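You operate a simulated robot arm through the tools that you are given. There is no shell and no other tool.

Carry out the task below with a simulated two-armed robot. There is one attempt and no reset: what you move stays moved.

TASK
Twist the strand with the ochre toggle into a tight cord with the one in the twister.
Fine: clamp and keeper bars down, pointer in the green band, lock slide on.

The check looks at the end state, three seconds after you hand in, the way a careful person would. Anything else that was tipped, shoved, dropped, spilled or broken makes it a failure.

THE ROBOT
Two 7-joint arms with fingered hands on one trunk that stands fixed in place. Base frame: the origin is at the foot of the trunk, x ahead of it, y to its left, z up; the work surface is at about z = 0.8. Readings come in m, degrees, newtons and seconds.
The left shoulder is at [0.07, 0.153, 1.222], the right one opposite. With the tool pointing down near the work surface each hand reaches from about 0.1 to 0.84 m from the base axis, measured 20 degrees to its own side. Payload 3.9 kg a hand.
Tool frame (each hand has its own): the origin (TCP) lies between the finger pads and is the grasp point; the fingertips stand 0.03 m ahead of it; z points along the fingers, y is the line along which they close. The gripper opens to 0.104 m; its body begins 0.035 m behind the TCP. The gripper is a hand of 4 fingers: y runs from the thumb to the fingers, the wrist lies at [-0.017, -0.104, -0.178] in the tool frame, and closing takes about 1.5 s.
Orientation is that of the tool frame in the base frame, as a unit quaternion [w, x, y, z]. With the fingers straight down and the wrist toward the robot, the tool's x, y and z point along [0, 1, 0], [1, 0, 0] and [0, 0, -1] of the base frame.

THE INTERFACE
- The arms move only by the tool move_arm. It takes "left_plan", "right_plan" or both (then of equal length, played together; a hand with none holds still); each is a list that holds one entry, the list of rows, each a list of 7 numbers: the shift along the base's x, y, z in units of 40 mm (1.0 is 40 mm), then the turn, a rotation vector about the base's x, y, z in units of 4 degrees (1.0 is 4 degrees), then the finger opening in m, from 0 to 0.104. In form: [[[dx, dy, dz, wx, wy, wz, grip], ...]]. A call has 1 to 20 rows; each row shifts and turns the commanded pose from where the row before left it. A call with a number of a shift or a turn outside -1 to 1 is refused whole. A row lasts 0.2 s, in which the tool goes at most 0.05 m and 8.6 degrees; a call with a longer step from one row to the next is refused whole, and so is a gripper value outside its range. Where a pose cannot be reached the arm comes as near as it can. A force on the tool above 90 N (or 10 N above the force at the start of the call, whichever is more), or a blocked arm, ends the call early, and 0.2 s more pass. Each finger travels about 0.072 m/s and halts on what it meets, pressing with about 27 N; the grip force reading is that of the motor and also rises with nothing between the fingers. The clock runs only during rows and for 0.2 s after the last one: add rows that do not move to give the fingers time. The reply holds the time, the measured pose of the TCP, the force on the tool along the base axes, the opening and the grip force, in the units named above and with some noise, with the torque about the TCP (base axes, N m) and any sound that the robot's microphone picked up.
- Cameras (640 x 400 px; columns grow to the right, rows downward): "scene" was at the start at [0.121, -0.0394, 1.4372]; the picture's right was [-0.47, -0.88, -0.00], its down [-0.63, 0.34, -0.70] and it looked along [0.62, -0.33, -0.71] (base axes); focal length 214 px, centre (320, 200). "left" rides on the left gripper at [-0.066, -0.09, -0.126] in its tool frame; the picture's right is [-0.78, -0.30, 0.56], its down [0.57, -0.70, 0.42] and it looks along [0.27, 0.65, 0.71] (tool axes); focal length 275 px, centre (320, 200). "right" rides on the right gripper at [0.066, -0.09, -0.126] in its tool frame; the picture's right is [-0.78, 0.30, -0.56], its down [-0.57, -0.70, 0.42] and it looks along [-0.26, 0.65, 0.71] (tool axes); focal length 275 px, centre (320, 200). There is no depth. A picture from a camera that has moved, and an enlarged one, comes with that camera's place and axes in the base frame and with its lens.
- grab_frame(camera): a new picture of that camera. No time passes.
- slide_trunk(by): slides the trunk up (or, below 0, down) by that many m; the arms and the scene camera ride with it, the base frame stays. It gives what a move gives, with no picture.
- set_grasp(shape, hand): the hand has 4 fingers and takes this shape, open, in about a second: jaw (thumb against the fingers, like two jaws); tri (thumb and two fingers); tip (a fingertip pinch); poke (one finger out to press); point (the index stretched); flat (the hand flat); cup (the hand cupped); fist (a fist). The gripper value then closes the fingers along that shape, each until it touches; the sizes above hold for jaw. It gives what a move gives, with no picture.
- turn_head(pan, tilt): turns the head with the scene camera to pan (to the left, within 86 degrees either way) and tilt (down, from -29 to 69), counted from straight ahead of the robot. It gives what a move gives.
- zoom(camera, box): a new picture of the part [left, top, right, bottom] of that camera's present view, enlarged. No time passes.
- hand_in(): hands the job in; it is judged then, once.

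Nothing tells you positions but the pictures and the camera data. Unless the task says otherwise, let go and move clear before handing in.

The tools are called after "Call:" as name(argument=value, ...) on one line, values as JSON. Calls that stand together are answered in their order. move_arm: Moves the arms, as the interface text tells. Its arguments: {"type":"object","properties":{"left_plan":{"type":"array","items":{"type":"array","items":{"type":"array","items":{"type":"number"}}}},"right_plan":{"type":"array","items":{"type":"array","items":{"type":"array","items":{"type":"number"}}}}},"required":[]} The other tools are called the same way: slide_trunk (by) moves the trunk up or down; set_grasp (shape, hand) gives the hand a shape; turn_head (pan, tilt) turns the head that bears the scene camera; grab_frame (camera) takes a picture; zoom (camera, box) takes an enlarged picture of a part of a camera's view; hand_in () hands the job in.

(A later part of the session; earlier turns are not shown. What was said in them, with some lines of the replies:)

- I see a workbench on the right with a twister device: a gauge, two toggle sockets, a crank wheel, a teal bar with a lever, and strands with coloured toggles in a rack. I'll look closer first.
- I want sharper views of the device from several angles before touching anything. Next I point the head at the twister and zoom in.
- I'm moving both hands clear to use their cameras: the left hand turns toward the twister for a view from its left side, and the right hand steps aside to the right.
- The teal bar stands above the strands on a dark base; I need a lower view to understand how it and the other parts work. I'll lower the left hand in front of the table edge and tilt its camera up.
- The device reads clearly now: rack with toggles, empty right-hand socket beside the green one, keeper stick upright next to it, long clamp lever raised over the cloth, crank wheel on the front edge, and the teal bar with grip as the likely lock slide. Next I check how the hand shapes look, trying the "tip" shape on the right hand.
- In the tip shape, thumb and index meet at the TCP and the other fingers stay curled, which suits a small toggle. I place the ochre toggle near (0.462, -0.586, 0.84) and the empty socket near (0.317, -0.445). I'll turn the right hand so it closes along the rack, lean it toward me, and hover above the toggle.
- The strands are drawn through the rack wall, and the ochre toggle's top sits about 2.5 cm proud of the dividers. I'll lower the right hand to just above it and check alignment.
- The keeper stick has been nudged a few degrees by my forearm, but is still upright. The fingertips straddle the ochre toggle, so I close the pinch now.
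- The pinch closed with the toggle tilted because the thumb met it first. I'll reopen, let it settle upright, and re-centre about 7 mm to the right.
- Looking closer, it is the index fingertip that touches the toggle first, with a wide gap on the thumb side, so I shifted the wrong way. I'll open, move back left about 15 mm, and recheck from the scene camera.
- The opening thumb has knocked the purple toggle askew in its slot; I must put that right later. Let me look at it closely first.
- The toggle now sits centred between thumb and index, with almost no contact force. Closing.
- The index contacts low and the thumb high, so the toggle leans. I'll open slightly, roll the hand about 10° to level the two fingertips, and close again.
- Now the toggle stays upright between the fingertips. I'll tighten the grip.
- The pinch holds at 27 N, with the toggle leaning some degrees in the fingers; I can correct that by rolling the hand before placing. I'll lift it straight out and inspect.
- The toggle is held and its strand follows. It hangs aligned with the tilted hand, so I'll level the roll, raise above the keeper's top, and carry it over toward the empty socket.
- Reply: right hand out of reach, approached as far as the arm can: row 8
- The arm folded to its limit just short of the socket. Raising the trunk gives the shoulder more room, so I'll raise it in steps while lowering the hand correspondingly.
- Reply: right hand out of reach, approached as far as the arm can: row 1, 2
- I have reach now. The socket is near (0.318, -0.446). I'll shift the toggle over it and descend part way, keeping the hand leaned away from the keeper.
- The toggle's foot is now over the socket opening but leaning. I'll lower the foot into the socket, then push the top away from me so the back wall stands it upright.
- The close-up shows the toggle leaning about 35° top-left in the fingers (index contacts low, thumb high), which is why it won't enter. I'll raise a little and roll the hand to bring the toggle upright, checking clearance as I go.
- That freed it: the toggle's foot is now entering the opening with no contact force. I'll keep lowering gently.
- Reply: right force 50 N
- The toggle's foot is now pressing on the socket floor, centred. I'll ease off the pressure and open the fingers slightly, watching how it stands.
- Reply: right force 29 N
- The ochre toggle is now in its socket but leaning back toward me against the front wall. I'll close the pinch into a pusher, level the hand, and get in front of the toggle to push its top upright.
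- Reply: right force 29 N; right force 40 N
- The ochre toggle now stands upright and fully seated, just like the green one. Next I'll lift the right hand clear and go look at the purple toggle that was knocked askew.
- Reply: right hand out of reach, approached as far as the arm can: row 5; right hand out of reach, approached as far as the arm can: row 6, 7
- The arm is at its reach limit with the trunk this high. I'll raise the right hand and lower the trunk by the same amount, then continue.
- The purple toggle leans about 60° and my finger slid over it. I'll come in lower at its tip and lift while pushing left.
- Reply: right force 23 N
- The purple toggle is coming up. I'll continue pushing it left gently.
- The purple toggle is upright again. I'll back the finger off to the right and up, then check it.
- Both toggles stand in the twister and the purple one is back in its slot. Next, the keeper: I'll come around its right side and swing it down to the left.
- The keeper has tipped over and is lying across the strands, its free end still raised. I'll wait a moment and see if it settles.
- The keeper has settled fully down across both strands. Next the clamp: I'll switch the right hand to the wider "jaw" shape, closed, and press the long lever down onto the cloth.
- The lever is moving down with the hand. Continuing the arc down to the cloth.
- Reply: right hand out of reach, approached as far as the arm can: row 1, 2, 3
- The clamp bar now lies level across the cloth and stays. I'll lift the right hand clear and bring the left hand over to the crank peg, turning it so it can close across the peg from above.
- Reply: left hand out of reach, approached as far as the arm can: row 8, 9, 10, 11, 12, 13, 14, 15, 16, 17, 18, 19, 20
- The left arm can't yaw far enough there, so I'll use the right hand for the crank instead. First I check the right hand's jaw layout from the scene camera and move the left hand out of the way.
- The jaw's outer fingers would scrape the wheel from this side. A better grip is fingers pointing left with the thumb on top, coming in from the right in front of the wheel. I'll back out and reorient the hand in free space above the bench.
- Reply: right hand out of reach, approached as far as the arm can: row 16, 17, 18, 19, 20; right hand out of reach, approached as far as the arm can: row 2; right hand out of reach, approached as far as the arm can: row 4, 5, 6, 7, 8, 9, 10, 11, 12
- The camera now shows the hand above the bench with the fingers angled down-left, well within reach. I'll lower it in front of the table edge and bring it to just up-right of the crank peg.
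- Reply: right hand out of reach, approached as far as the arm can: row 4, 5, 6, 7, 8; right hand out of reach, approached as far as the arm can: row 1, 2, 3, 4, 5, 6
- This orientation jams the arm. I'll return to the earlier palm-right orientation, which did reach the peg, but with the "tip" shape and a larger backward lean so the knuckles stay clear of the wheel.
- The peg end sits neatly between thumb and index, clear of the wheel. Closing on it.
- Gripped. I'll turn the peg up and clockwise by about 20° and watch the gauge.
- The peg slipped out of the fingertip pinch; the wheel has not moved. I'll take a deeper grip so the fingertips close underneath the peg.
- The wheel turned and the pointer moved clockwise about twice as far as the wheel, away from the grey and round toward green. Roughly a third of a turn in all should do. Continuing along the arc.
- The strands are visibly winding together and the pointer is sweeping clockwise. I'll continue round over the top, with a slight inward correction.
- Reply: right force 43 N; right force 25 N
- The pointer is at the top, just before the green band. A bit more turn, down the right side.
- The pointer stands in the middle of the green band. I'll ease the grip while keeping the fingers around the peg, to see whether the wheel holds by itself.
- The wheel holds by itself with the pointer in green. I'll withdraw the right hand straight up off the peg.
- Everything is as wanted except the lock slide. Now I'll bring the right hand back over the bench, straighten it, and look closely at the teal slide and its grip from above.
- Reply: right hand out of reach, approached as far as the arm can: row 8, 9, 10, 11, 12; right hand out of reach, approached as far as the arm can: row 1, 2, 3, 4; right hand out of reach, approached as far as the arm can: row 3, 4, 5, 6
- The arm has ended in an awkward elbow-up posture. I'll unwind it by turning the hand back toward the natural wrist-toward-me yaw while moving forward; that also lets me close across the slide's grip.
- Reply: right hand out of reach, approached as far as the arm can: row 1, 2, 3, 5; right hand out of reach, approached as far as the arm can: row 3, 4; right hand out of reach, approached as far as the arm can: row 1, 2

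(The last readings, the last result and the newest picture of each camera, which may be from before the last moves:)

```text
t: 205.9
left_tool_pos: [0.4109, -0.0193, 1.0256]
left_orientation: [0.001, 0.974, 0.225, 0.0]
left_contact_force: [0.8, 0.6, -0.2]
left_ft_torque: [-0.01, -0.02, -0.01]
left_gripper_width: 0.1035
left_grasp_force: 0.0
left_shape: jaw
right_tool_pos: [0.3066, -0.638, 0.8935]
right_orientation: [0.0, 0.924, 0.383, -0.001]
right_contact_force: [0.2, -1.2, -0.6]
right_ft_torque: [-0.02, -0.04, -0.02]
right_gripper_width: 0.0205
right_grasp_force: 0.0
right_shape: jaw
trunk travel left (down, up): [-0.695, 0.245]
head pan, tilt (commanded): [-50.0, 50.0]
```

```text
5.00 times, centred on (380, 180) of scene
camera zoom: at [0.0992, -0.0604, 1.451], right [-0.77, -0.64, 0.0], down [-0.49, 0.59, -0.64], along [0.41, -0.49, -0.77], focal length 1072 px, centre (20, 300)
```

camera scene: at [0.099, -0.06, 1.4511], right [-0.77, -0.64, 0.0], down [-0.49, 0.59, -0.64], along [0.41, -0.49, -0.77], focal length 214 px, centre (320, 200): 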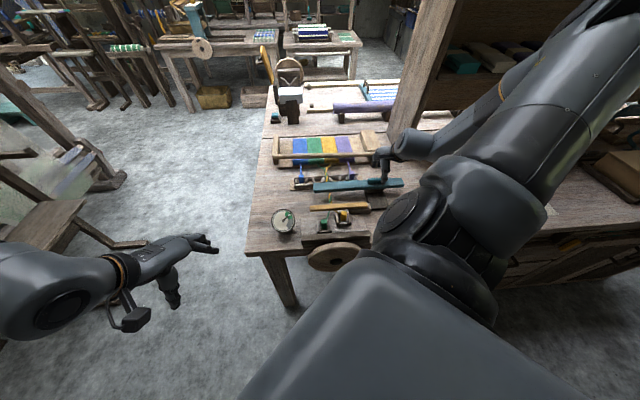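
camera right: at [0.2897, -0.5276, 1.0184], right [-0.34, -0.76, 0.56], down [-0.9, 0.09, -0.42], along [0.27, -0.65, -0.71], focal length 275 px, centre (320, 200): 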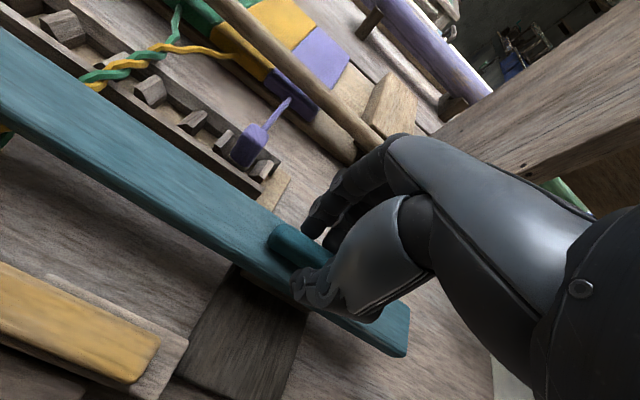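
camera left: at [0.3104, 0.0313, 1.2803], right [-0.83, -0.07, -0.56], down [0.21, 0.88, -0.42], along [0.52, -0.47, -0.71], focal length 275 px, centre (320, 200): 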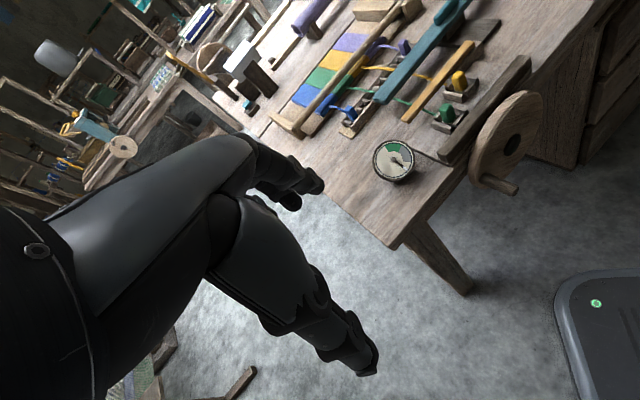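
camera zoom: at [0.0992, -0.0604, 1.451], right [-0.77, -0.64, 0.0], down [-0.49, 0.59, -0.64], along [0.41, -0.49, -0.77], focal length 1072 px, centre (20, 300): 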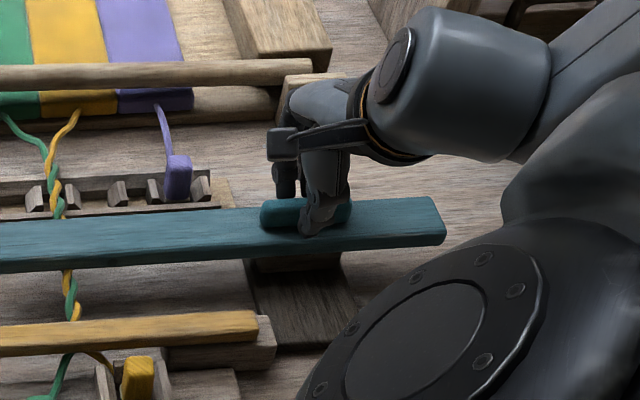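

The slide's grip is between my thumb and fingers, and closing has already nudged the bar a few millimetres toward me, so it slides that way. I'll close firmly and pull it gently toward the keeper.

Call:
move_arm(right_plan=[[[0, 0, 0, 0, 0, 0, 0.005], [0, 0, 0, 0, 0, 0, 0.0], [0, 0, 0, 0, 0, 0, 0.0], [-0.15, 0.15, 0, 0, 0, 0, 0.0], [-0.15, 0.15, 0, 0, 0, 0, 0.0], [0, 0, 0, 0, 0, 0, 0.0]]])

Call:
grab_frame(camera="right")

Call:
zoom(camera="scene", box=[270, 140, 430, 250])

```text
t: 207.3
left_tool_pos: [0.4096, -0.0209, 1.0268]
left_orientation: [0.0, 0.974, 0.225, 0.0]
left_contact_force: [0.7, 0.3, 0.4]
left_ft_torque: [-0.01, 0.0, -0.02]
left_gripper_width: 0.1034
left_grasp_force: 0.1
left_shape: jaw
right_tool_pos: [0.293, -0.6255, 0.8936]
right_orientation: [0.0, 0.924, 0.383, -0.002]
right_contact_force: [0.0, 0.7, -3.9]
right_ft_torque: [0.0, -0.08, 0.08]
right_gripper_width: 0.0078
right_grasp_force: 27.3
right_shape: jaw
trunk travel left (down, up): [-0.695, 0.245]
head pan, tilt (commanded): [-50.0, 50.0]
```

```text
taken
camera right: at [0.2774, -0.5154, 1.0186], right [-0.34, -0.76, 0.56], down [-0.9, 0.09, -0.42], along [0.27, -0.65, -0.71], focal length 275 px, centre (320, 200)
```

right: 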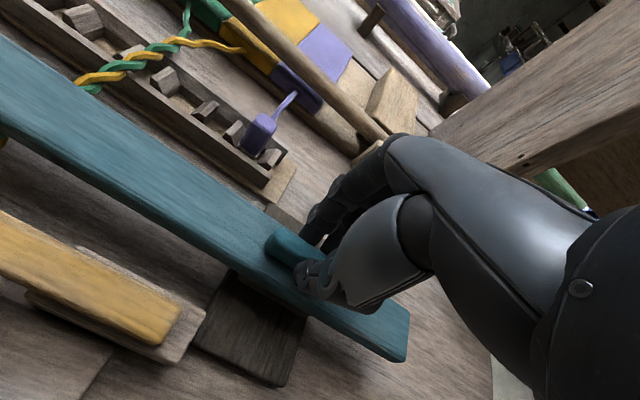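

```text
3.64 times, centred on (350, 195) of scene
camera zoom: at [0.0996, -0.0606, 1.4509], right [-0.77, -0.64, 0.0], down [-0.49, 0.59, -0.64], along [0.41, -0.49, -0.77], focal length 780 px, centre (211, 218)
```

zoom: 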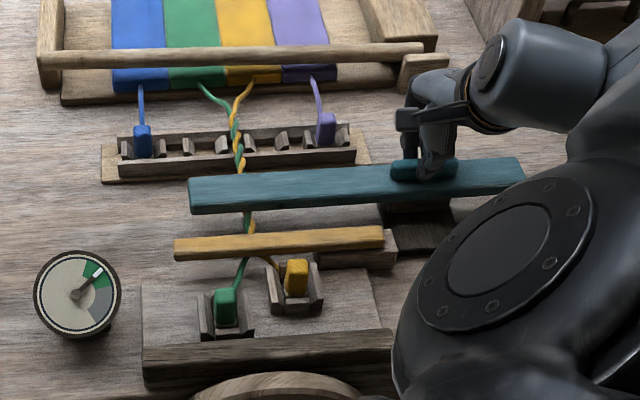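

The bar slides freely toward me. I'll keep drawing it in until it meets its stop.

Call:
move_arm(right_plan=[[[-0.15, 0.15, 0, 0, 0, 0, 0.0], [-0.15, 0.15, 0, 0, 0, 0, 0.0], [-0.15, 0.15, 0, 0, 0, 0, 0.0], [0, 0, 0, 0, 0, 0, 0.0]]])

Call:
zoom(camera="scene", box=[270, 140, 430, 250])

Call:
grab_frame(camera="right")

```text
t: 208.3
left_tool_pos: [0.4103, -0.0191, 1.0251]
left_orientation: [-0.001, 0.974, 0.225, -0.001]
left_contact_force: [-0.1, 0.8, 0.1]
left_ft_torque: [-0.02, 0.0, 0.03]
left_gripper_width: 0.1038
left_grasp_force: 0.0
left_shape: jaw
right_tool_pos: [0.276, -0.6089, 0.894]
right_orientation: [0.0, 0.924, 0.383, -0.001]
right_contact_force: [3.5, 3.1, -7.8]
right_ft_torque: [0.07, -0.1, 0.12]
right_gripper_width: 0.0076
right_grasp_force: 26.7
right_shape: jaw
trunk travel left (down, up): [-0.695, 0.245]
head pan, tilt (commanded): [-50.0, 50.0]
```

```text
3.64 times, centred on (350, 195) of scene
camera zoom: at [0.1004, -0.0609, 1.4508], right [-0.77, -0.64, 0.0], down [-0.49, 0.59, -0.64], along [0.41, -0.49, -0.77], focal length 780 px, centre (211, 218)
```

zoom: 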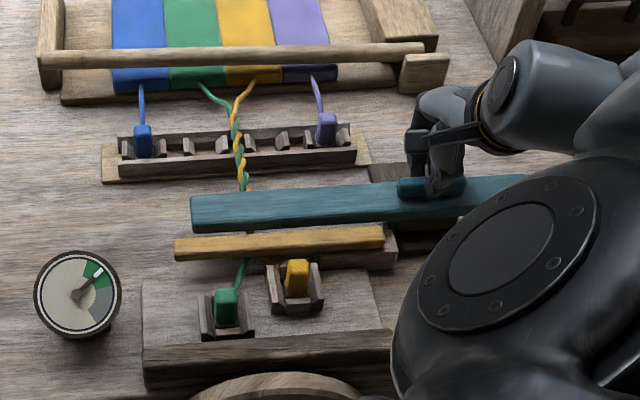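

```text
taken
camera right: at [0.2596, -0.498, 1.0189], right [-0.34, -0.76, 0.56], down [-0.9, 0.09, -0.42], along [0.27, -0.65, -0.71], focal length 275 px, centre (320, 200)
```

right: 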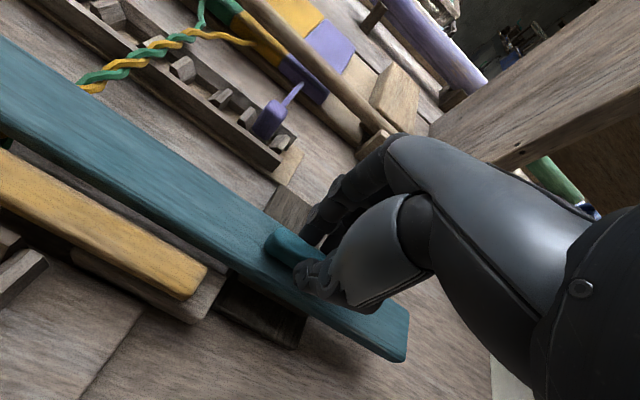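

Call:
move_arm(right_plan=[[[-0.12, 0.12, 0, 0, 0, 0, 0.0], [-0.12, 0.12, 0, 0, 0, 0, 0.0], [0, 0, 0, 0, 0, 0, 0.0]]])

Call:
zoom(camera="scene", box=[270, 140, 430, 250])

Call:
zoom(camera="left", box=[360, 0, 540, 140])

```text
t: 209.1
left_tool_pos: [0.4129, -0.0205, 1.024]
left_orientation: [-0.001, 0.975, 0.224, -0.001]
left_contact_force: [0.0, 0.1, 0.3]
left_ft_torque: [0.03, 0.0, 0.03]
left_gripper_width: 0.1037
left_grasp_force: 0.1
left_shape: jaw
right_tool_pos: [0.2698, -0.6011, 0.8941]
right_orientation: [0.002, 0.924, 0.383, -0.002]
right_contact_force: [20.3, -10.8, -1.9]
right_ft_torque: [-0.38, -0.53, 0.26]
right_gripper_width: 0.0081
right_grasp_force: 26.4
right_shape: jaw
trunk travel left (down, up): [-0.695, 0.245]
head pan, tilt (commanded): [-50.0, 50.0]
```

```text
3.64 times, centred on (350, 195) of scene
camera zoom: at [0.1039, -0.0628, 1.4506], right [-0.76, -0.64, 0.0], down [-0.5, 0.59, -0.64], along [0.41, -0.49, -0.77], focal length 780 px, centre (211, 218)
```

zoom: 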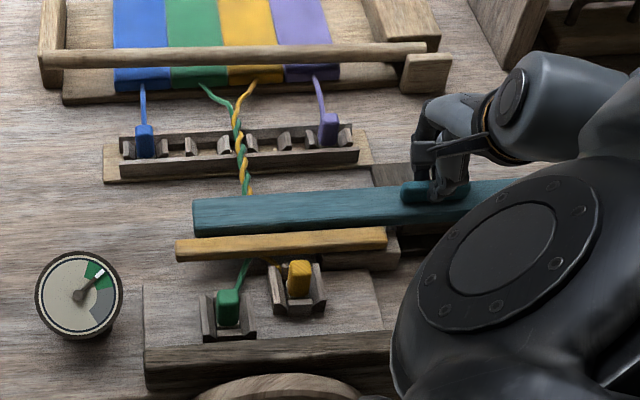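

```text
2.86 times, centred on (450, 70) of left
camera zoom: at [0.3139, 0.0296, 1.1494], right [-0.83, -0.07, -0.55], down [0.21, 0.88, -0.42], along [0.52, -0.47, -0.72], focal length 786 px, centre (-51, 571)
```

zoom: 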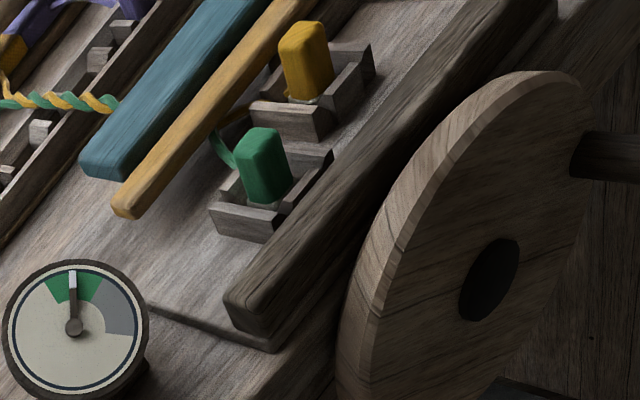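

Call:
zoom(camera="left", box=[370, 0, 450, 70])

Call:
grab_frame(camera="right")

Call:
zoom(camera="right", box=[0, 90, 260, 330])

Call:
zoom(camera="scene", box=[330, 160, 400, 220])

```text
5.71 times, centred on (410, 35) of left
camera zoom: at [0.3139, 0.0296, 1.1494], right [-0.83, -0.07, -0.55], down [0.21, 0.88, -0.42], along [0.52, -0.47, -0.72], focal length 1573 px, centre (-194, 1143)
```

zoom: 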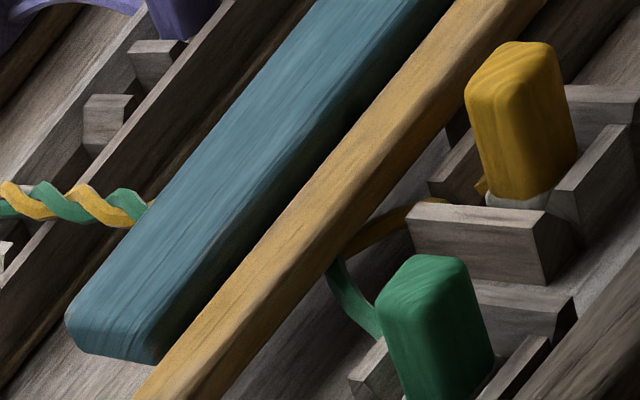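

```text
taken
camera right: at [0.2526, -0.4912, 1.0184], right [-0.34, -0.75, 0.56], down [-0.9, 0.09, -0.42], along [0.27, -0.65, -0.71], focal length 275 px, centre (320, 200)
```

right: 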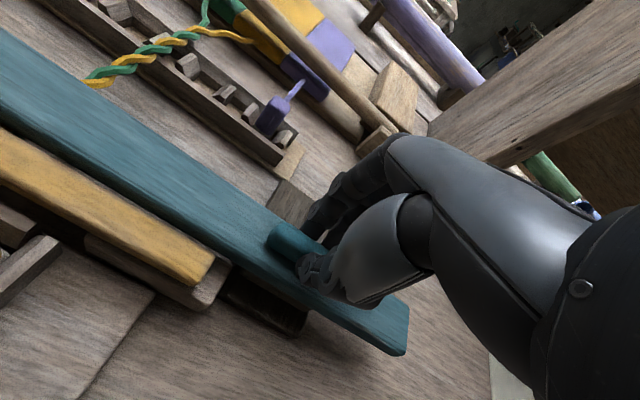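

```text
1.67 times, centred on (130, 210) of right
camera zoom: at [0.2526, -0.4912, 1.0184], right [-0.34, -0.75, 0.56], down [-0.9, 0.09, -0.42], along [0.27, -0.65, -0.71], focal length 459 px, centre (637, 183)
```

zoom: 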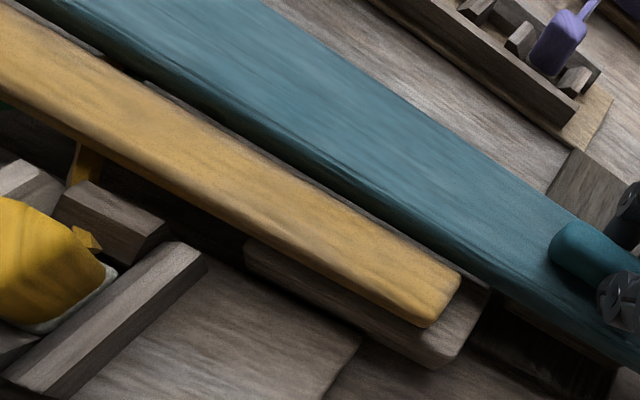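

```text
6.67 times, centred on (365, 190) of scene
camera zoom: at [0.1039, -0.0628, 1.4506], right [-0.76, -0.64, 0.0], down [-0.5, 0.59, -0.64], along [0.41, -0.49, -0.77], focal length 1430 px, centre (20, 267)
```

zoom: 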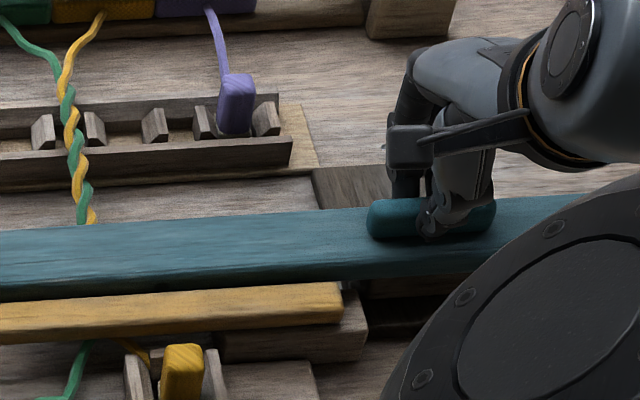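

Call:
move_arm(right_plan=[[[-0.08, 0.08, 0, 0, 0, 0, 0.0], [-0.06, 0.06, 0, 0, 0, 0, 0.0], [0, 0, 0, 0, 0, 0, 0.0]]])

Call:
zoom(camera="scene", box=[330, 160, 400, 220])

Call:
zoom(camera="left", box=[370, 0, 450, 70])

```text
t: 209.9
left_tool_pos: [0.4131, -0.0232, 1.0247]
left_orientation: [-0.001, 0.975, 0.224, -0.001]
left_contact_force: [0.1, -0.6, 0.1]
left_ft_torque: [0.03, -0.01, 0.01]
left_gripper_width: 0.1037
left_grasp_force: 0.0
left_shape: jaw
right_tool_pos: [0.2659, -0.5986, 0.8944]
right_orientation: [0.004, 0.924, 0.382, -0.002]
right_contact_force: [26.9, -23.0, 8.7]
right_ft_torque: [-0.74, -0.85, 0.23]
right_gripper_width: 0.0089
right_grasp_force: 26.6
right_shape: jaw
trunk travel left (down, up): [-0.695, 0.245]
head pan, tilt (commanded): [-50.0, 50.0]
```

```text
6.67 times, centred on (365, 190) of scene
camera zoom: at [0.1044, -0.064, 1.4506], right [-0.77, -0.64, 0.0], down [-0.5, 0.59, -0.64], along [0.41, -0.49, -0.77], focal length 1430 px, centre (20, 267)
```

zoom: 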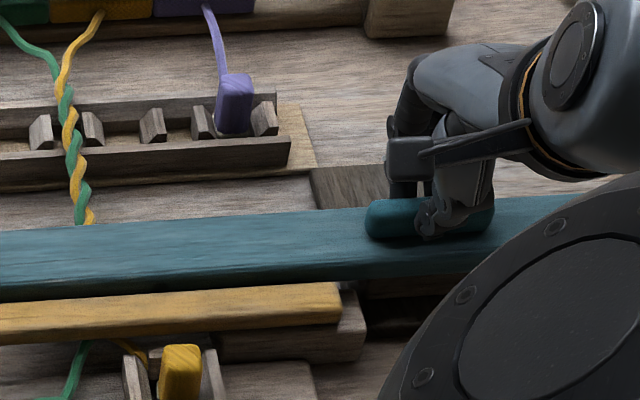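

```text
5.71 times, centred on (410, 35) of left
camera zoom: at [0.3144, 0.0289, 1.1493], right [-0.83, -0.07, -0.55], down [0.21, 0.88, -0.42], along [0.52, -0.47, -0.72], focal length 1573 px, centre (-194, 1143)
```

zoom: 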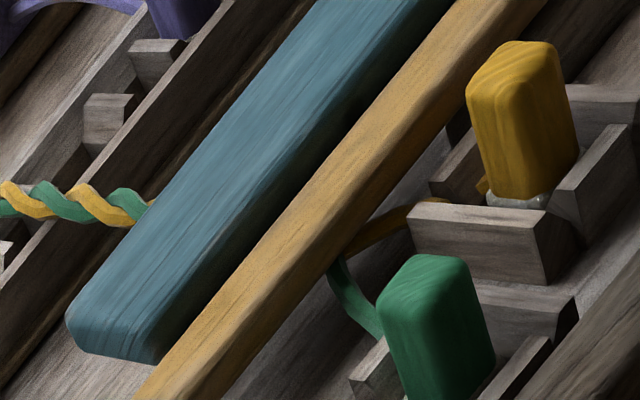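

The bar is hard against its stop, right behind the keeper. I'll relax the pull, release the grip, and check that it stays.

Call:
move_arm(right_plan=[[[0.12, -0.12, 0, 0, 0, 0, 0.0], [0.08, -0.08, 0, 0, 0, 0, 0.0], [0, 0, 0, 0, 0, 0, 0.02], [0, 0, 0, 0, 0, 0, 0.04], [0, 0, 0, 0, 0, 0, 0.06], [0, 0, 0, 0, 0, 0, 0.07], [0, 0, 0, 0, 0, 0, 0.07]]])

Call:
zoom(camera="scene", box=[270, 140, 430, 250])

Call:
zoom(camera="left", box=[370, 0, 450, 70])

```text
t: 211.5
left_tool_pos: [0.4095, -0.0208, 1.0254]
left_orientation: [-0.001, 0.975, 0.224, 0.0]
left_contact_force: [0.2, -0.3, 0.6]
left_ft_torque: [0.01, 0.0, -0.01]
left_gripper_width: 0.1038
left_grasp_force: 0.0
left_shape: jaw
right_tool_pos: [0.2669, -0.6009, 0.8933]
right_orientation: [0.001, 0.924, 0.382, -0.002]
right_contact_force: [-0.4, 0.8, -0.6]
right_ft_torque: [-0.01, 0.02, 0.01]
right_gripper_width: 0.0697
right_grasp_force: 0.1
right_shape: jaw
trunk travel left (down, up): [-0.695, 0.245]
head pan, tilt (commanded): [-50.0, 50.0]
```

```text
3.64 times, centred on (350, 195) of scene
camera zoom: at [0.0986, -0.0604, 1.4511], right [-0.77, -0.64, 0.0], down [-0.49, 0.59, -0.64], along [0.41, -0.49, -0.77], focal length 780 px, centre (211, 218)
```

zoom: 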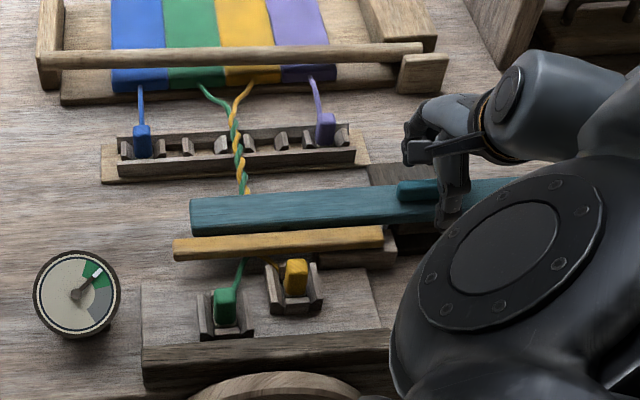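

```text
5.71 times, centred on (410, 35) of left
camera zoom: at [0.3101, 0.0316, 1.1504], right [-0.83, -0.07, -0.56], down [0.21, 0.88, -0.42], along [0.52, -0.47, -0.71], focal length 1573 px, centre (-194, 1143)
```

zoom: 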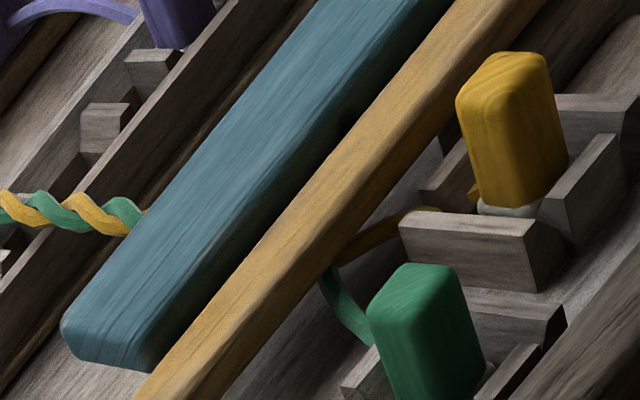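

Call:
zoom(camera="left", box=[375, 30, 415, 70])

Call:
zoom(camera="right", box=[100, 180, 240, 320])

Call:
zoom(camera="scene", box=[300, 185, 330, 215])

```text
10.00 times, centred on (395, 50) of left
camera zoom: at [0.3101, 0.0316, 1.1504], right [-0.83, -0.07, -0.56], down [0.21, 0.88, -0.42], along [0.52, -0.47, -0.71], focal length 2753 px, centre (-430, 1700)
```

zoom: 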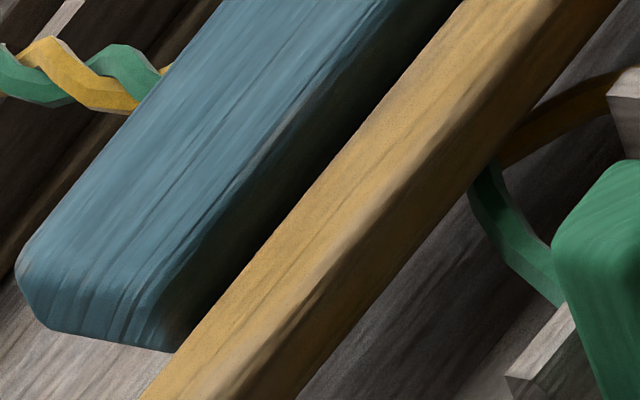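

```text
2.86 times, centred on (170, 250) of right
camera zoom: at [0.2509, -0.4906, 1.0186], right [-0.34, -0.76, 0.56], down [-0.9, 0.09, -0.42], along [0.27, -0.65, -0.71], focal length 786 px, centre (749, 57)
```

zoom: 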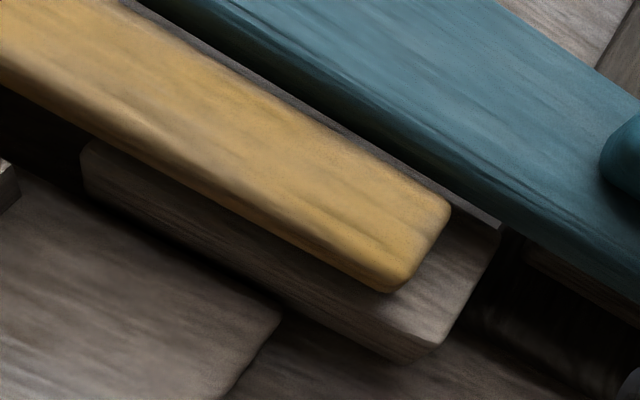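

```text
13.33 times, centred on (315, 200) of scene
camera zoom: at [0.0986, -0.0604, 1.4511], right [-0.77, -0.64, 0.0], down [-0.49, 0.59, -0.64], along [0.41, -0.49, -0.77], focal length 2860 px, centre (387, 200)
```

zoom: 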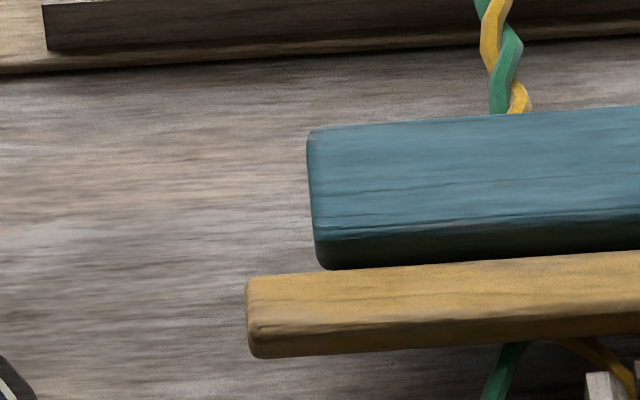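

The bar stands at the end of its track right behind the keeper, with the pointer still in green. I'll lift the right hand straight up and away.

Call:
move_arm(right_plan=[[[0, 0, 0.3, 0, 0, 0, 0.075], [0, 0, 0.4, 0, 0, 0, 0.075], [0, 0, 0.6, 0, 0, 0, 0.075], [0, 0, 0.8, 0, 0, 0, 0.075], [0, 0, 0.9, 0, 0, 0, 0.075], [0, 0, 0.9, 0, 0, 0, 0.075], [0, 0, 0, 0, 0, 0, 0.075]]])

Call:
grab_frame(camera="right")

Call:
zoom(camera="scene", box=[240, 120, 420, 260])

Call:
zoom(camera="left", box=[300, 0, 560, 180])

```text
t: 213.1
left_tool_pos: [0.4097, -0.0198, 1.0263]
left_orientation: [0.001, 0.974, 0.225, 0.0]
left_contact_force: [-0.3, -0.2, 0.5]
left_ft_torque: [0.03, -0.02, 0.03]
left_gripper_width: 0.1035
left_grasp_force: 0.2
left_shape: jaw
right_tool_pos: [0.2682, -0.5974, 1.0011]
right_orientation: [0.001, 0.923, 0.384, -0.002]
right_contact_force: [-0.9, -0.9, 0.5]
right_ft_torque: [0.02, 0.0, 0.0]
right_gripper_width: 0.0744
right_grasp_force: 0.0
right_shape: jaw
right hand out of reach, approached as far as the arm can: row 5, 6
trunk travel left (down, up): [-0.695, 0.245]
head pan, tilt (commanded): [-50.0, 50.0]
```

```text
taken
camera right: at [0.2523, -0.4878, 1.1261], right [-0.34, -0.76, 0.56], down [-0.9, 0.09, -0.42], along [0.27, -0.65, -0.71], focal length 275 px, centre (320, 200)
```

right: 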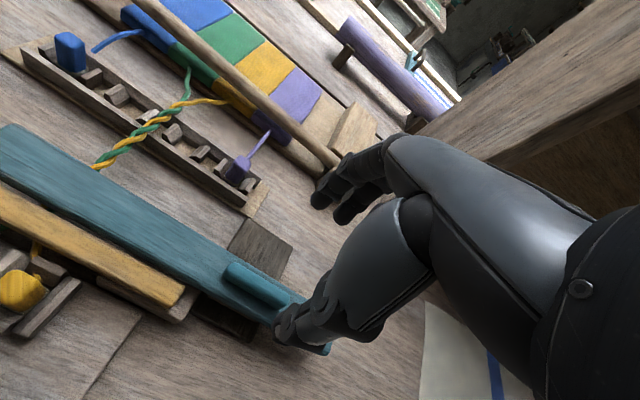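

```text
2.86 times, centred on (330, 190) of scene
camera zoom: at [0.0988, -0.06, 1.4511], right [-0.77, -0.64, 0.0], down [-0.49, 0.59, -0.64], along [0.41, -0.49, -0.77], focal length 613 px, centre (291, 229)
```

zoom: 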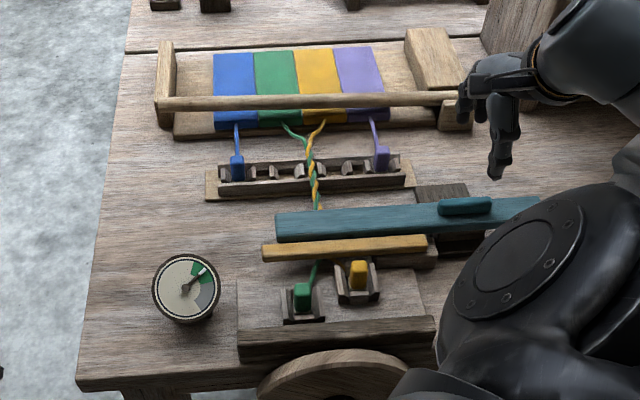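

```text
2.22 times, centred on (430, 90) of left
camera zoom: at [0.3102, 0.0319, 1.1503], right [-0.83, -0.07, -0.56], down [0.21, 0.88, -0.42], along [0.52, -0.47, -0.71], focal length 612 px, centre (76, 444)
```

zoom: 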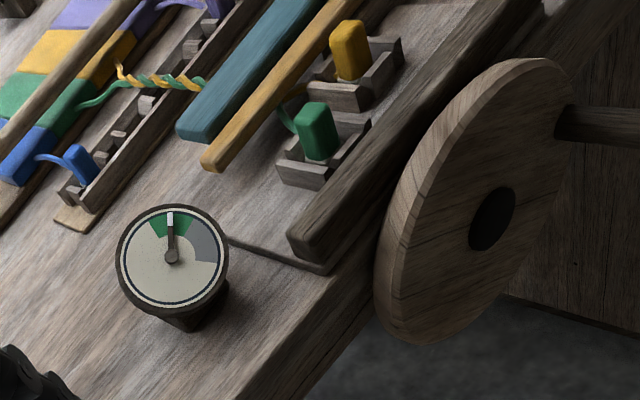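

Call:
zoom(camera="right", box=[150, 200, 350, 380])

Call:
zoom(camera="scene", box=[350, 170, 410, 215])

```text
2.22 times, centred on (250, 290) of right
camera zoom: at [0.2523, -0.4878, 1.1261], right [-0.34, -0.76, 0.56], down [-0.9, 0.09, -0.42], along [0.27, -0.65, -0.71], focal length 612 px, centre (476, 0)
```

zoom: 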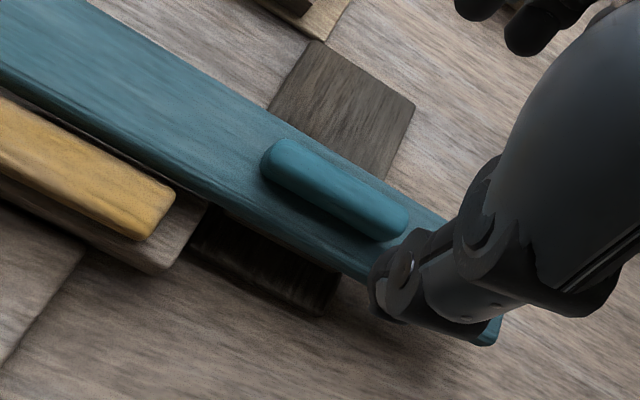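

```text
8.89 times, centred on (380, 192) of scene
camera zoom: at [0.0988, -0.06, 1.4511], right [-0.77, -0.64, 0.0], down [-0.49, 0.59, -0.64], along [0.41, -0.49, -0.77], focal length 1906 px, centre (-213, 267)
```

zoom: 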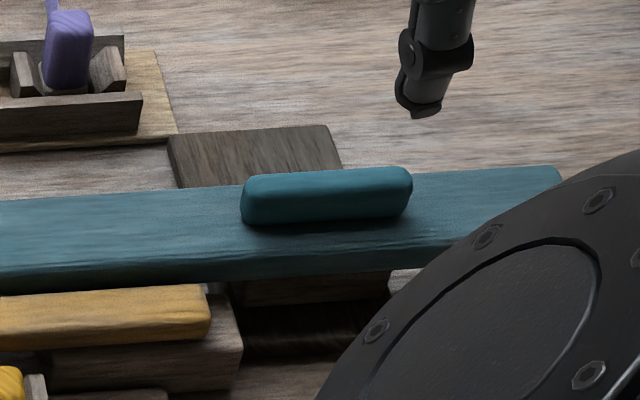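

The slide is on and staying put. I'll raise the trunk so both hands are well clear, then check the whole scene for anything disturbed.

Call:
slide_trunk(by=0.15)

Call:
turn_head(pan=-40, tilt=45)

Call:
grab_frame(camera="scene")

Call:
zoom(camera="scene", box=[240, 130, 460, 300])

Call:
grab_frame(camera="right")

```text
t: 214.8
left_tool_pos: [0.4099, -0.0205, 1.1754]
left_orientation: [0.0, 0.974, 0.225, 0.0]
left_contact_force: [0.8, -1.0, -0.3]
left_ft_torque: [0.0, -0.01, 0.04]
left_gripper_width: 0.1036
left_grasp_force: 0.1
left_shape: jaw
right_tool_pos: [0.269, -0.5987, 1.1509]
right_orientation: [0.001, 0.924, 0.382, -0.001]
right_contact_force: [0.0, -1.1, -0.7]
right_ft_torque: [0.02, -0.01, -0.02]
right_gripper_width: 0.0748
right_grasp_force: 0.1
right_shape: jaw
trunk travel left (down, up): [-0.845, 0.095]
head pan, tilt (commanded): [-50.0, 50.0]
```

```text
t: 215.5
left_tool_pos: [0.4095, -0.0188, 1.1763]
left_orientation: [0.0, 0.974, 0.225, 0.001]
left_contact_force: [-0.7, -0.3, -0.5]
left_ft_torque: [0.0, 0.0, -0.03]
left_gripper_width: 0.104
left_grasp_force: 0.0
left_shape: jaw
right_tool_pos: [0.2689, -0.5988, 1.1514]
right_orientation: [0.0, 0.924, 0.383, -0.002]
right_contact_force: [0.2, -0.5, 1.1]
right_ft_torque: [0.01, -0.01, 0.01]
right_gripper_width: 0.0747
right_grasp_force: 0.1
right_shape: jaw
trunk travel left (down, up): [-0.845, 0.095]
head pan, tilt (commanded): [-40.0, 45.0]
```

```text
taken
camera scene: at [0.1119, -0.0537, 1.6079], right [-0.64, -0.77, 0.0], down [-0.54, 0.45, -0.71], along [0.54, -0.45, -0.71], focal length 214 px, centre (320, 200)
```

scene: 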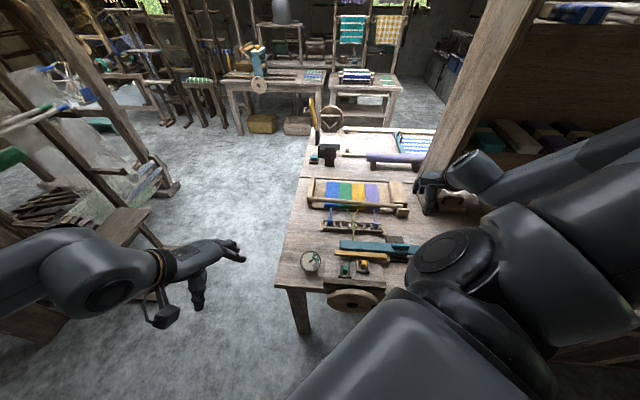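

```text
2.35 times, centred on (350, 215) of scene
camera zoom: at [0.1119, -0.0537, 1.6079], right [-0.64, -0.77, 0.0], down [-0.54, 0.45, -0.71], along [0.54, -0.45, -0.71], focal length 505 px, centre (249, 165)
```

zoom: 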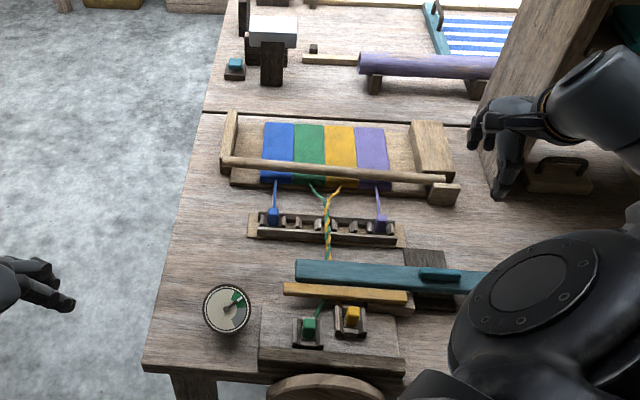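

```text
taken
camera right: at [0.2526, -0.4881, 1.2758], right [-0.34, -0.76, 0.56], down [-0.9, 0.09, -0.42], along [0.27, -0.65, -0.71], focal length 275 px, centre (320, 200)
```

right: 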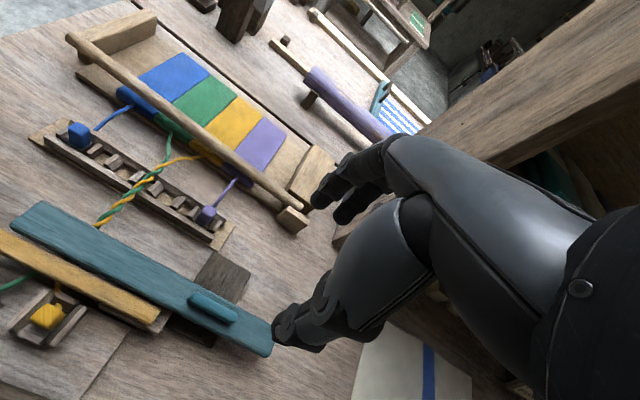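

Call:
zoom(camera="right", box=[0, 100, 300, 370])

Call:
zoom(camera="scene", box=[290, 225, 410, 310])

Call:
zoom(camera="scene", box=[290, 170, 420, 245])

Call:
turn_head(pan=-75, tilt=40)

Call:
grab_frame(camera="scene")

```text
1.48 times, centred on (150, 235) of right
camera zoom: at [0.2526, -0.4881, 1.2758], right [-0.34, -0.76, 0.56], down [-0.9, 0.09, -0.42], along [0.27, -0.65, -0.71], focal length 408 px, centre (572, 148)
```

zoom: 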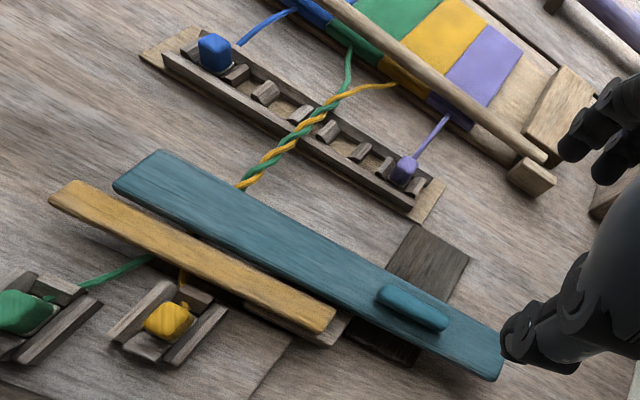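

```text
4.71 times, centred on (350, 268) of scene
camera zoom: at [0.1119, -0.0537, 1.6079], right [-0.64, -0.77, 0.0], down [-0.54, 0.45, -0.71], along [0.54, -0.45, -0.71], focal length 1009 px, centre (179, -118)
```

zoom: 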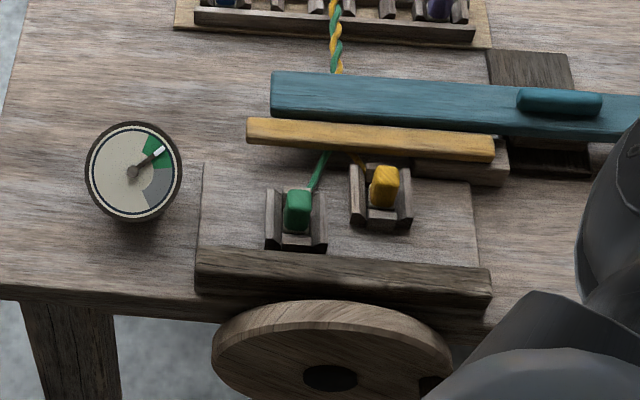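

```text
4.92 times, centred on (355, 208) of scene
camera zoom: at [0.1119, -0.0537, 1.6079], right [-0.64, -0.77, 0.0], down [-0.54, 0.45, -0.71], along [0.54, -0.45, -0.71], focal length 1056 px, centre (148, 163)
```

zoom: 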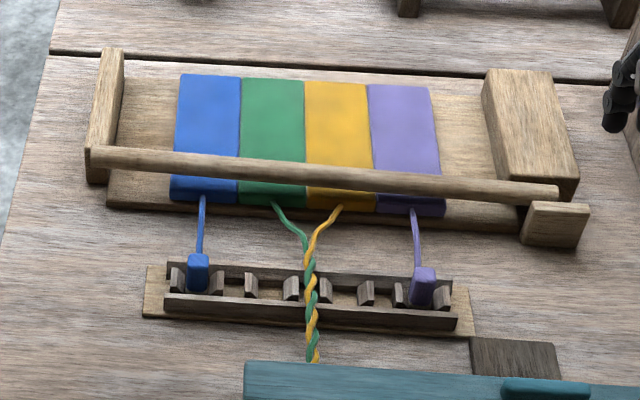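

```text
t: 216.6
left_tool_pos: [0.409, -0.0201, 1.1759]
left_orientation: [0.001, 0.974, 0.225, 0.0]
left_contact_force: [-0.5, -0.3, -0.2]
left_ft_torque: [-0.02, 0.03, 0.02]
left_gripper_width: 0.1038
left_grasp_force: 0.0
left_shape: jaw
right_tool_pos: [0.2688, -0.5988, 1.1518]
right_orientation: [0.001, 0.924, 0.382, -0.002]
right_contact_force: [-0.5, 0.5, -0.2]
right_ft_torque: [-0.01, 0.02, 0.02]
right_gripper_width: 0.0749
right_grasp_force: 0.0
right_shape: jaw
trunk travel left (down, up): [-0.845, 0.095]
head pan, tilt (commanded): [-75.0, 40.0]
```

```text
taken
camera scene: at [0.0717, -0.0835, 1.6152], right [-0.97, -0.26, 0.0], down [-0.17, 0.62, -0.77], along [0.2, -0.74, -0.64], focal length 214 px, centre (320, 200)
```

scene: 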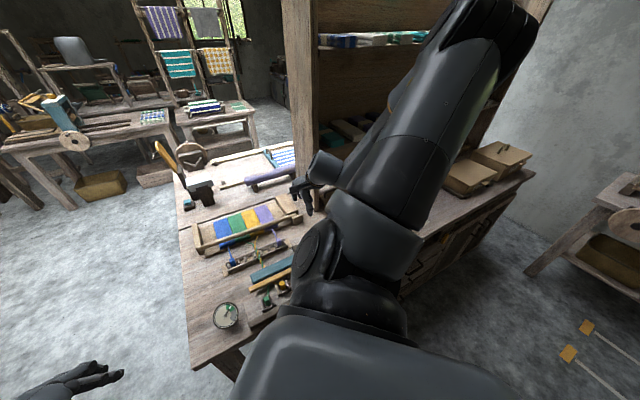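

Call:
turn_head(pan=-40, tilt=40)

Call:
zoom(camera="scene", box=[300, 180, 420, 240])

Call:
zoom(camera="scene", box=[300, 190, 360, 235])

Call:
zoom(camera="right", box=[60, 10, 330, 240])

Call:
grab_frame(camera="left")

```text
t: 217.6
left_tool_pos: [0.4093, -0.0203, 1.1755]
left_orientation: [0.0, 0.975, 0.224, 0.0]
left_contact_force: [0.4, -1.2, -0.1]
left_ft_torque: [-0.01, 0.04, 0.02]
left_gripper_width: 0.1038
left_grasp_force: 0.1
left_shape: jaw
right_tool_pos: [0.2681, -0.5981, 1.1517]
right_orientation: [0.001, 0.924, 0.384, -0.002]
right_contact_force: [0.5, -0.3, 0.1]
right_ft_torque: [0.02, -0.03, 0.02]
right_gripper_width: 0.0748
right_grasp_force: 0.0
right_shape: jaw
trunk travel left (down, up): [-0.845, 0.095]
head pan, tilt (commanded): [-40.0, 40.0]
```

```text
5.33 times, centred on (360, 210) of scene
camera zoom: at [0.1146, -0.0562, 1.6152], right [-0.64, -0.77, 0.0], down [-0.49, 0.41, -0.77], along [0.59, -0.49, -0.64], focal length 1144 px, centre (107, 147)
```

zoom: 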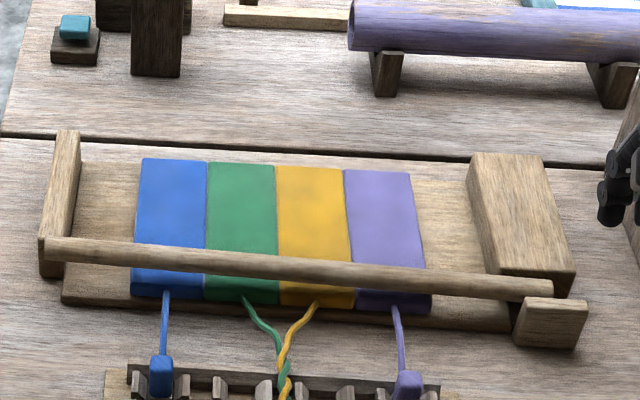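

```text
8.89 times, centred on (330, 212) of scene
camera zoom: at [0.1146, -0.0562, 1.6152], right [-0.64, -0.77, 0.0], down [-0.49, 0.41, -0.77], along [0.59, -0.49, -0.64], focal length 1906 px, centre (231, 89)
```

zoom: 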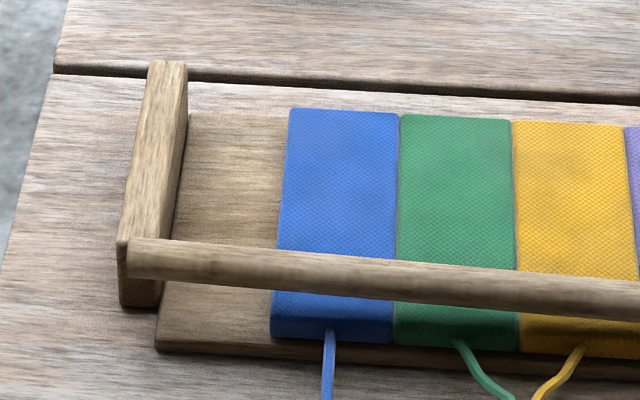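

```text
1.74 times, centred on (195, 125) of right
camera zoom: at [0.2525, -0.4881, 1.2758], right [-0.34, -0.76, 0.56], down [-0.9, 0.09, -0.42], along [0.27, -0.65, -0.71], focal length 479 px, centre (537, 330)
```

zoom: 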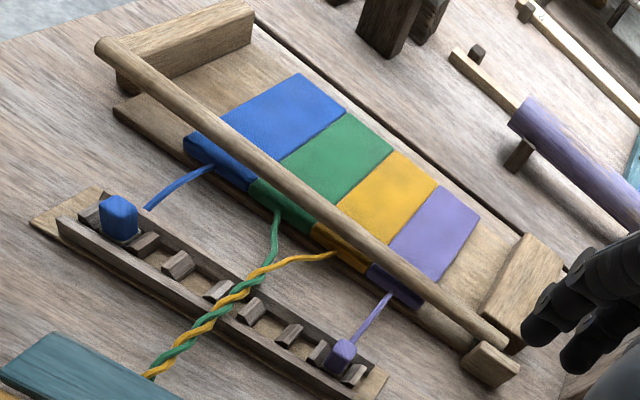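

```text
taken
camera left: at [0.3104, 0.0316, 1.3003], right [-0.83, -0.07, -0.56], down [0.21, 0.88, -0.42], along [0.52, -0.47, -0.71], focal length 275 px, centre (320, 200)
```

left: 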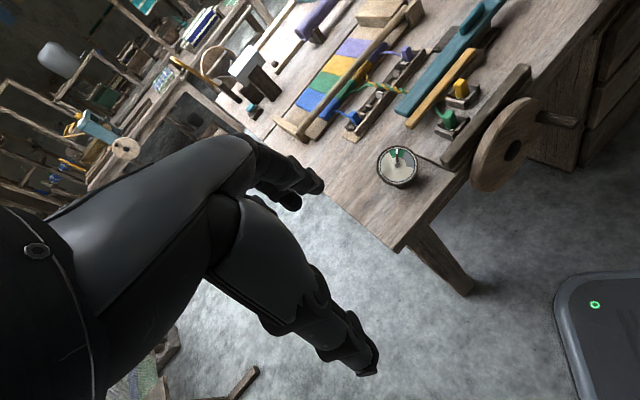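

Call:
zoom(camera="left", box=[365, 130, 435, 195])

Call:
zoom(camera="left", box=[380, 0, 560, 150])

```text
6.15 times, centred on (400, 162) of left
camera zoom: at [0.3104, 0.0316, 1.3003], right [-0.83, -0.07, -0.56], down [0.21, 0.88, -0.42], along [0.52, -0.47, -0.71], focal length 1694 px, centre (-172, 431)
```

zoom: 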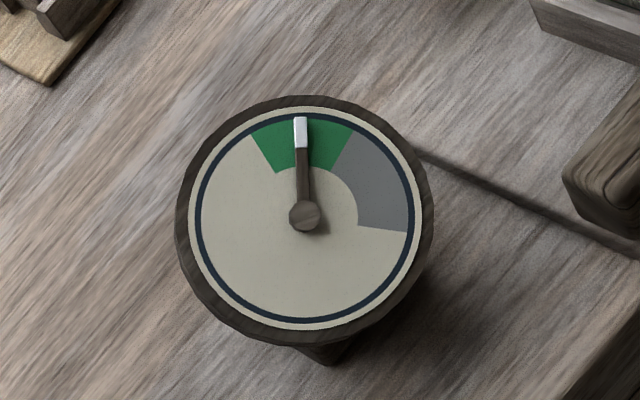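

```text
2.67 times, centred on (470, 75) of left
camera zoom: at [0.3104, 0.0316, 1.3003], right [-0.83, -0.07, -0.56], down [0.21, 0.88, -0.42], along [0.52, -0.47, -0.71], focal length 734 px, centre (-80, 533)
```

zoom: 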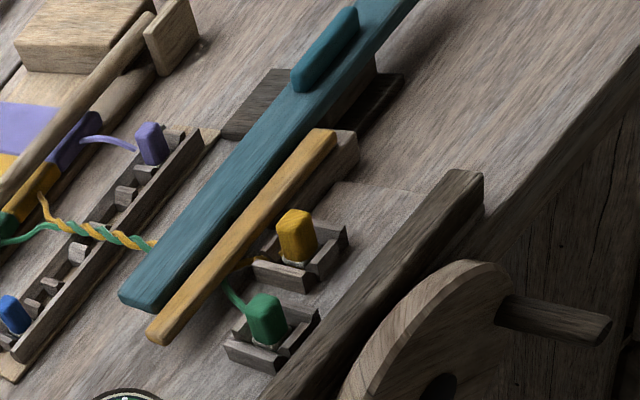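

Clamp and keeper bars are down, the pointer stands mid-green, and the lock slide is at its stop. The ochre and green strands are twisted into one cord, the purple toggle is back upright in its slot, and both hands are clear. Handing in.

Call:
hand_in()

```text
The job is handed in.
```

I twisted the ochre strand together with the green one into a single tight cord and handed the job in. I have not been told whether it passed.

- **Clamp bar:** down and level across the cloth.
- **Keeper bar:** down across both strands, just behind the sockets.
- **Pointer:** in the middle of the green band. It stayed there after I let go of the crank.
- **Lock slide:** pulled along its track until it would not move further under about 35 N, and it stayed put when released. I took that end as "on"; I did not test whether the wheel is actually locked.

While picking up the ochre toggle I knocked the purple one over in the rack. I pushed it back upright in its slot, and it looked properly seated in the last pictures. I saw nothing else tipped or displaced on the bench. The items to the right of it were partly hidden by the robot's arm, so I could only check some of those.
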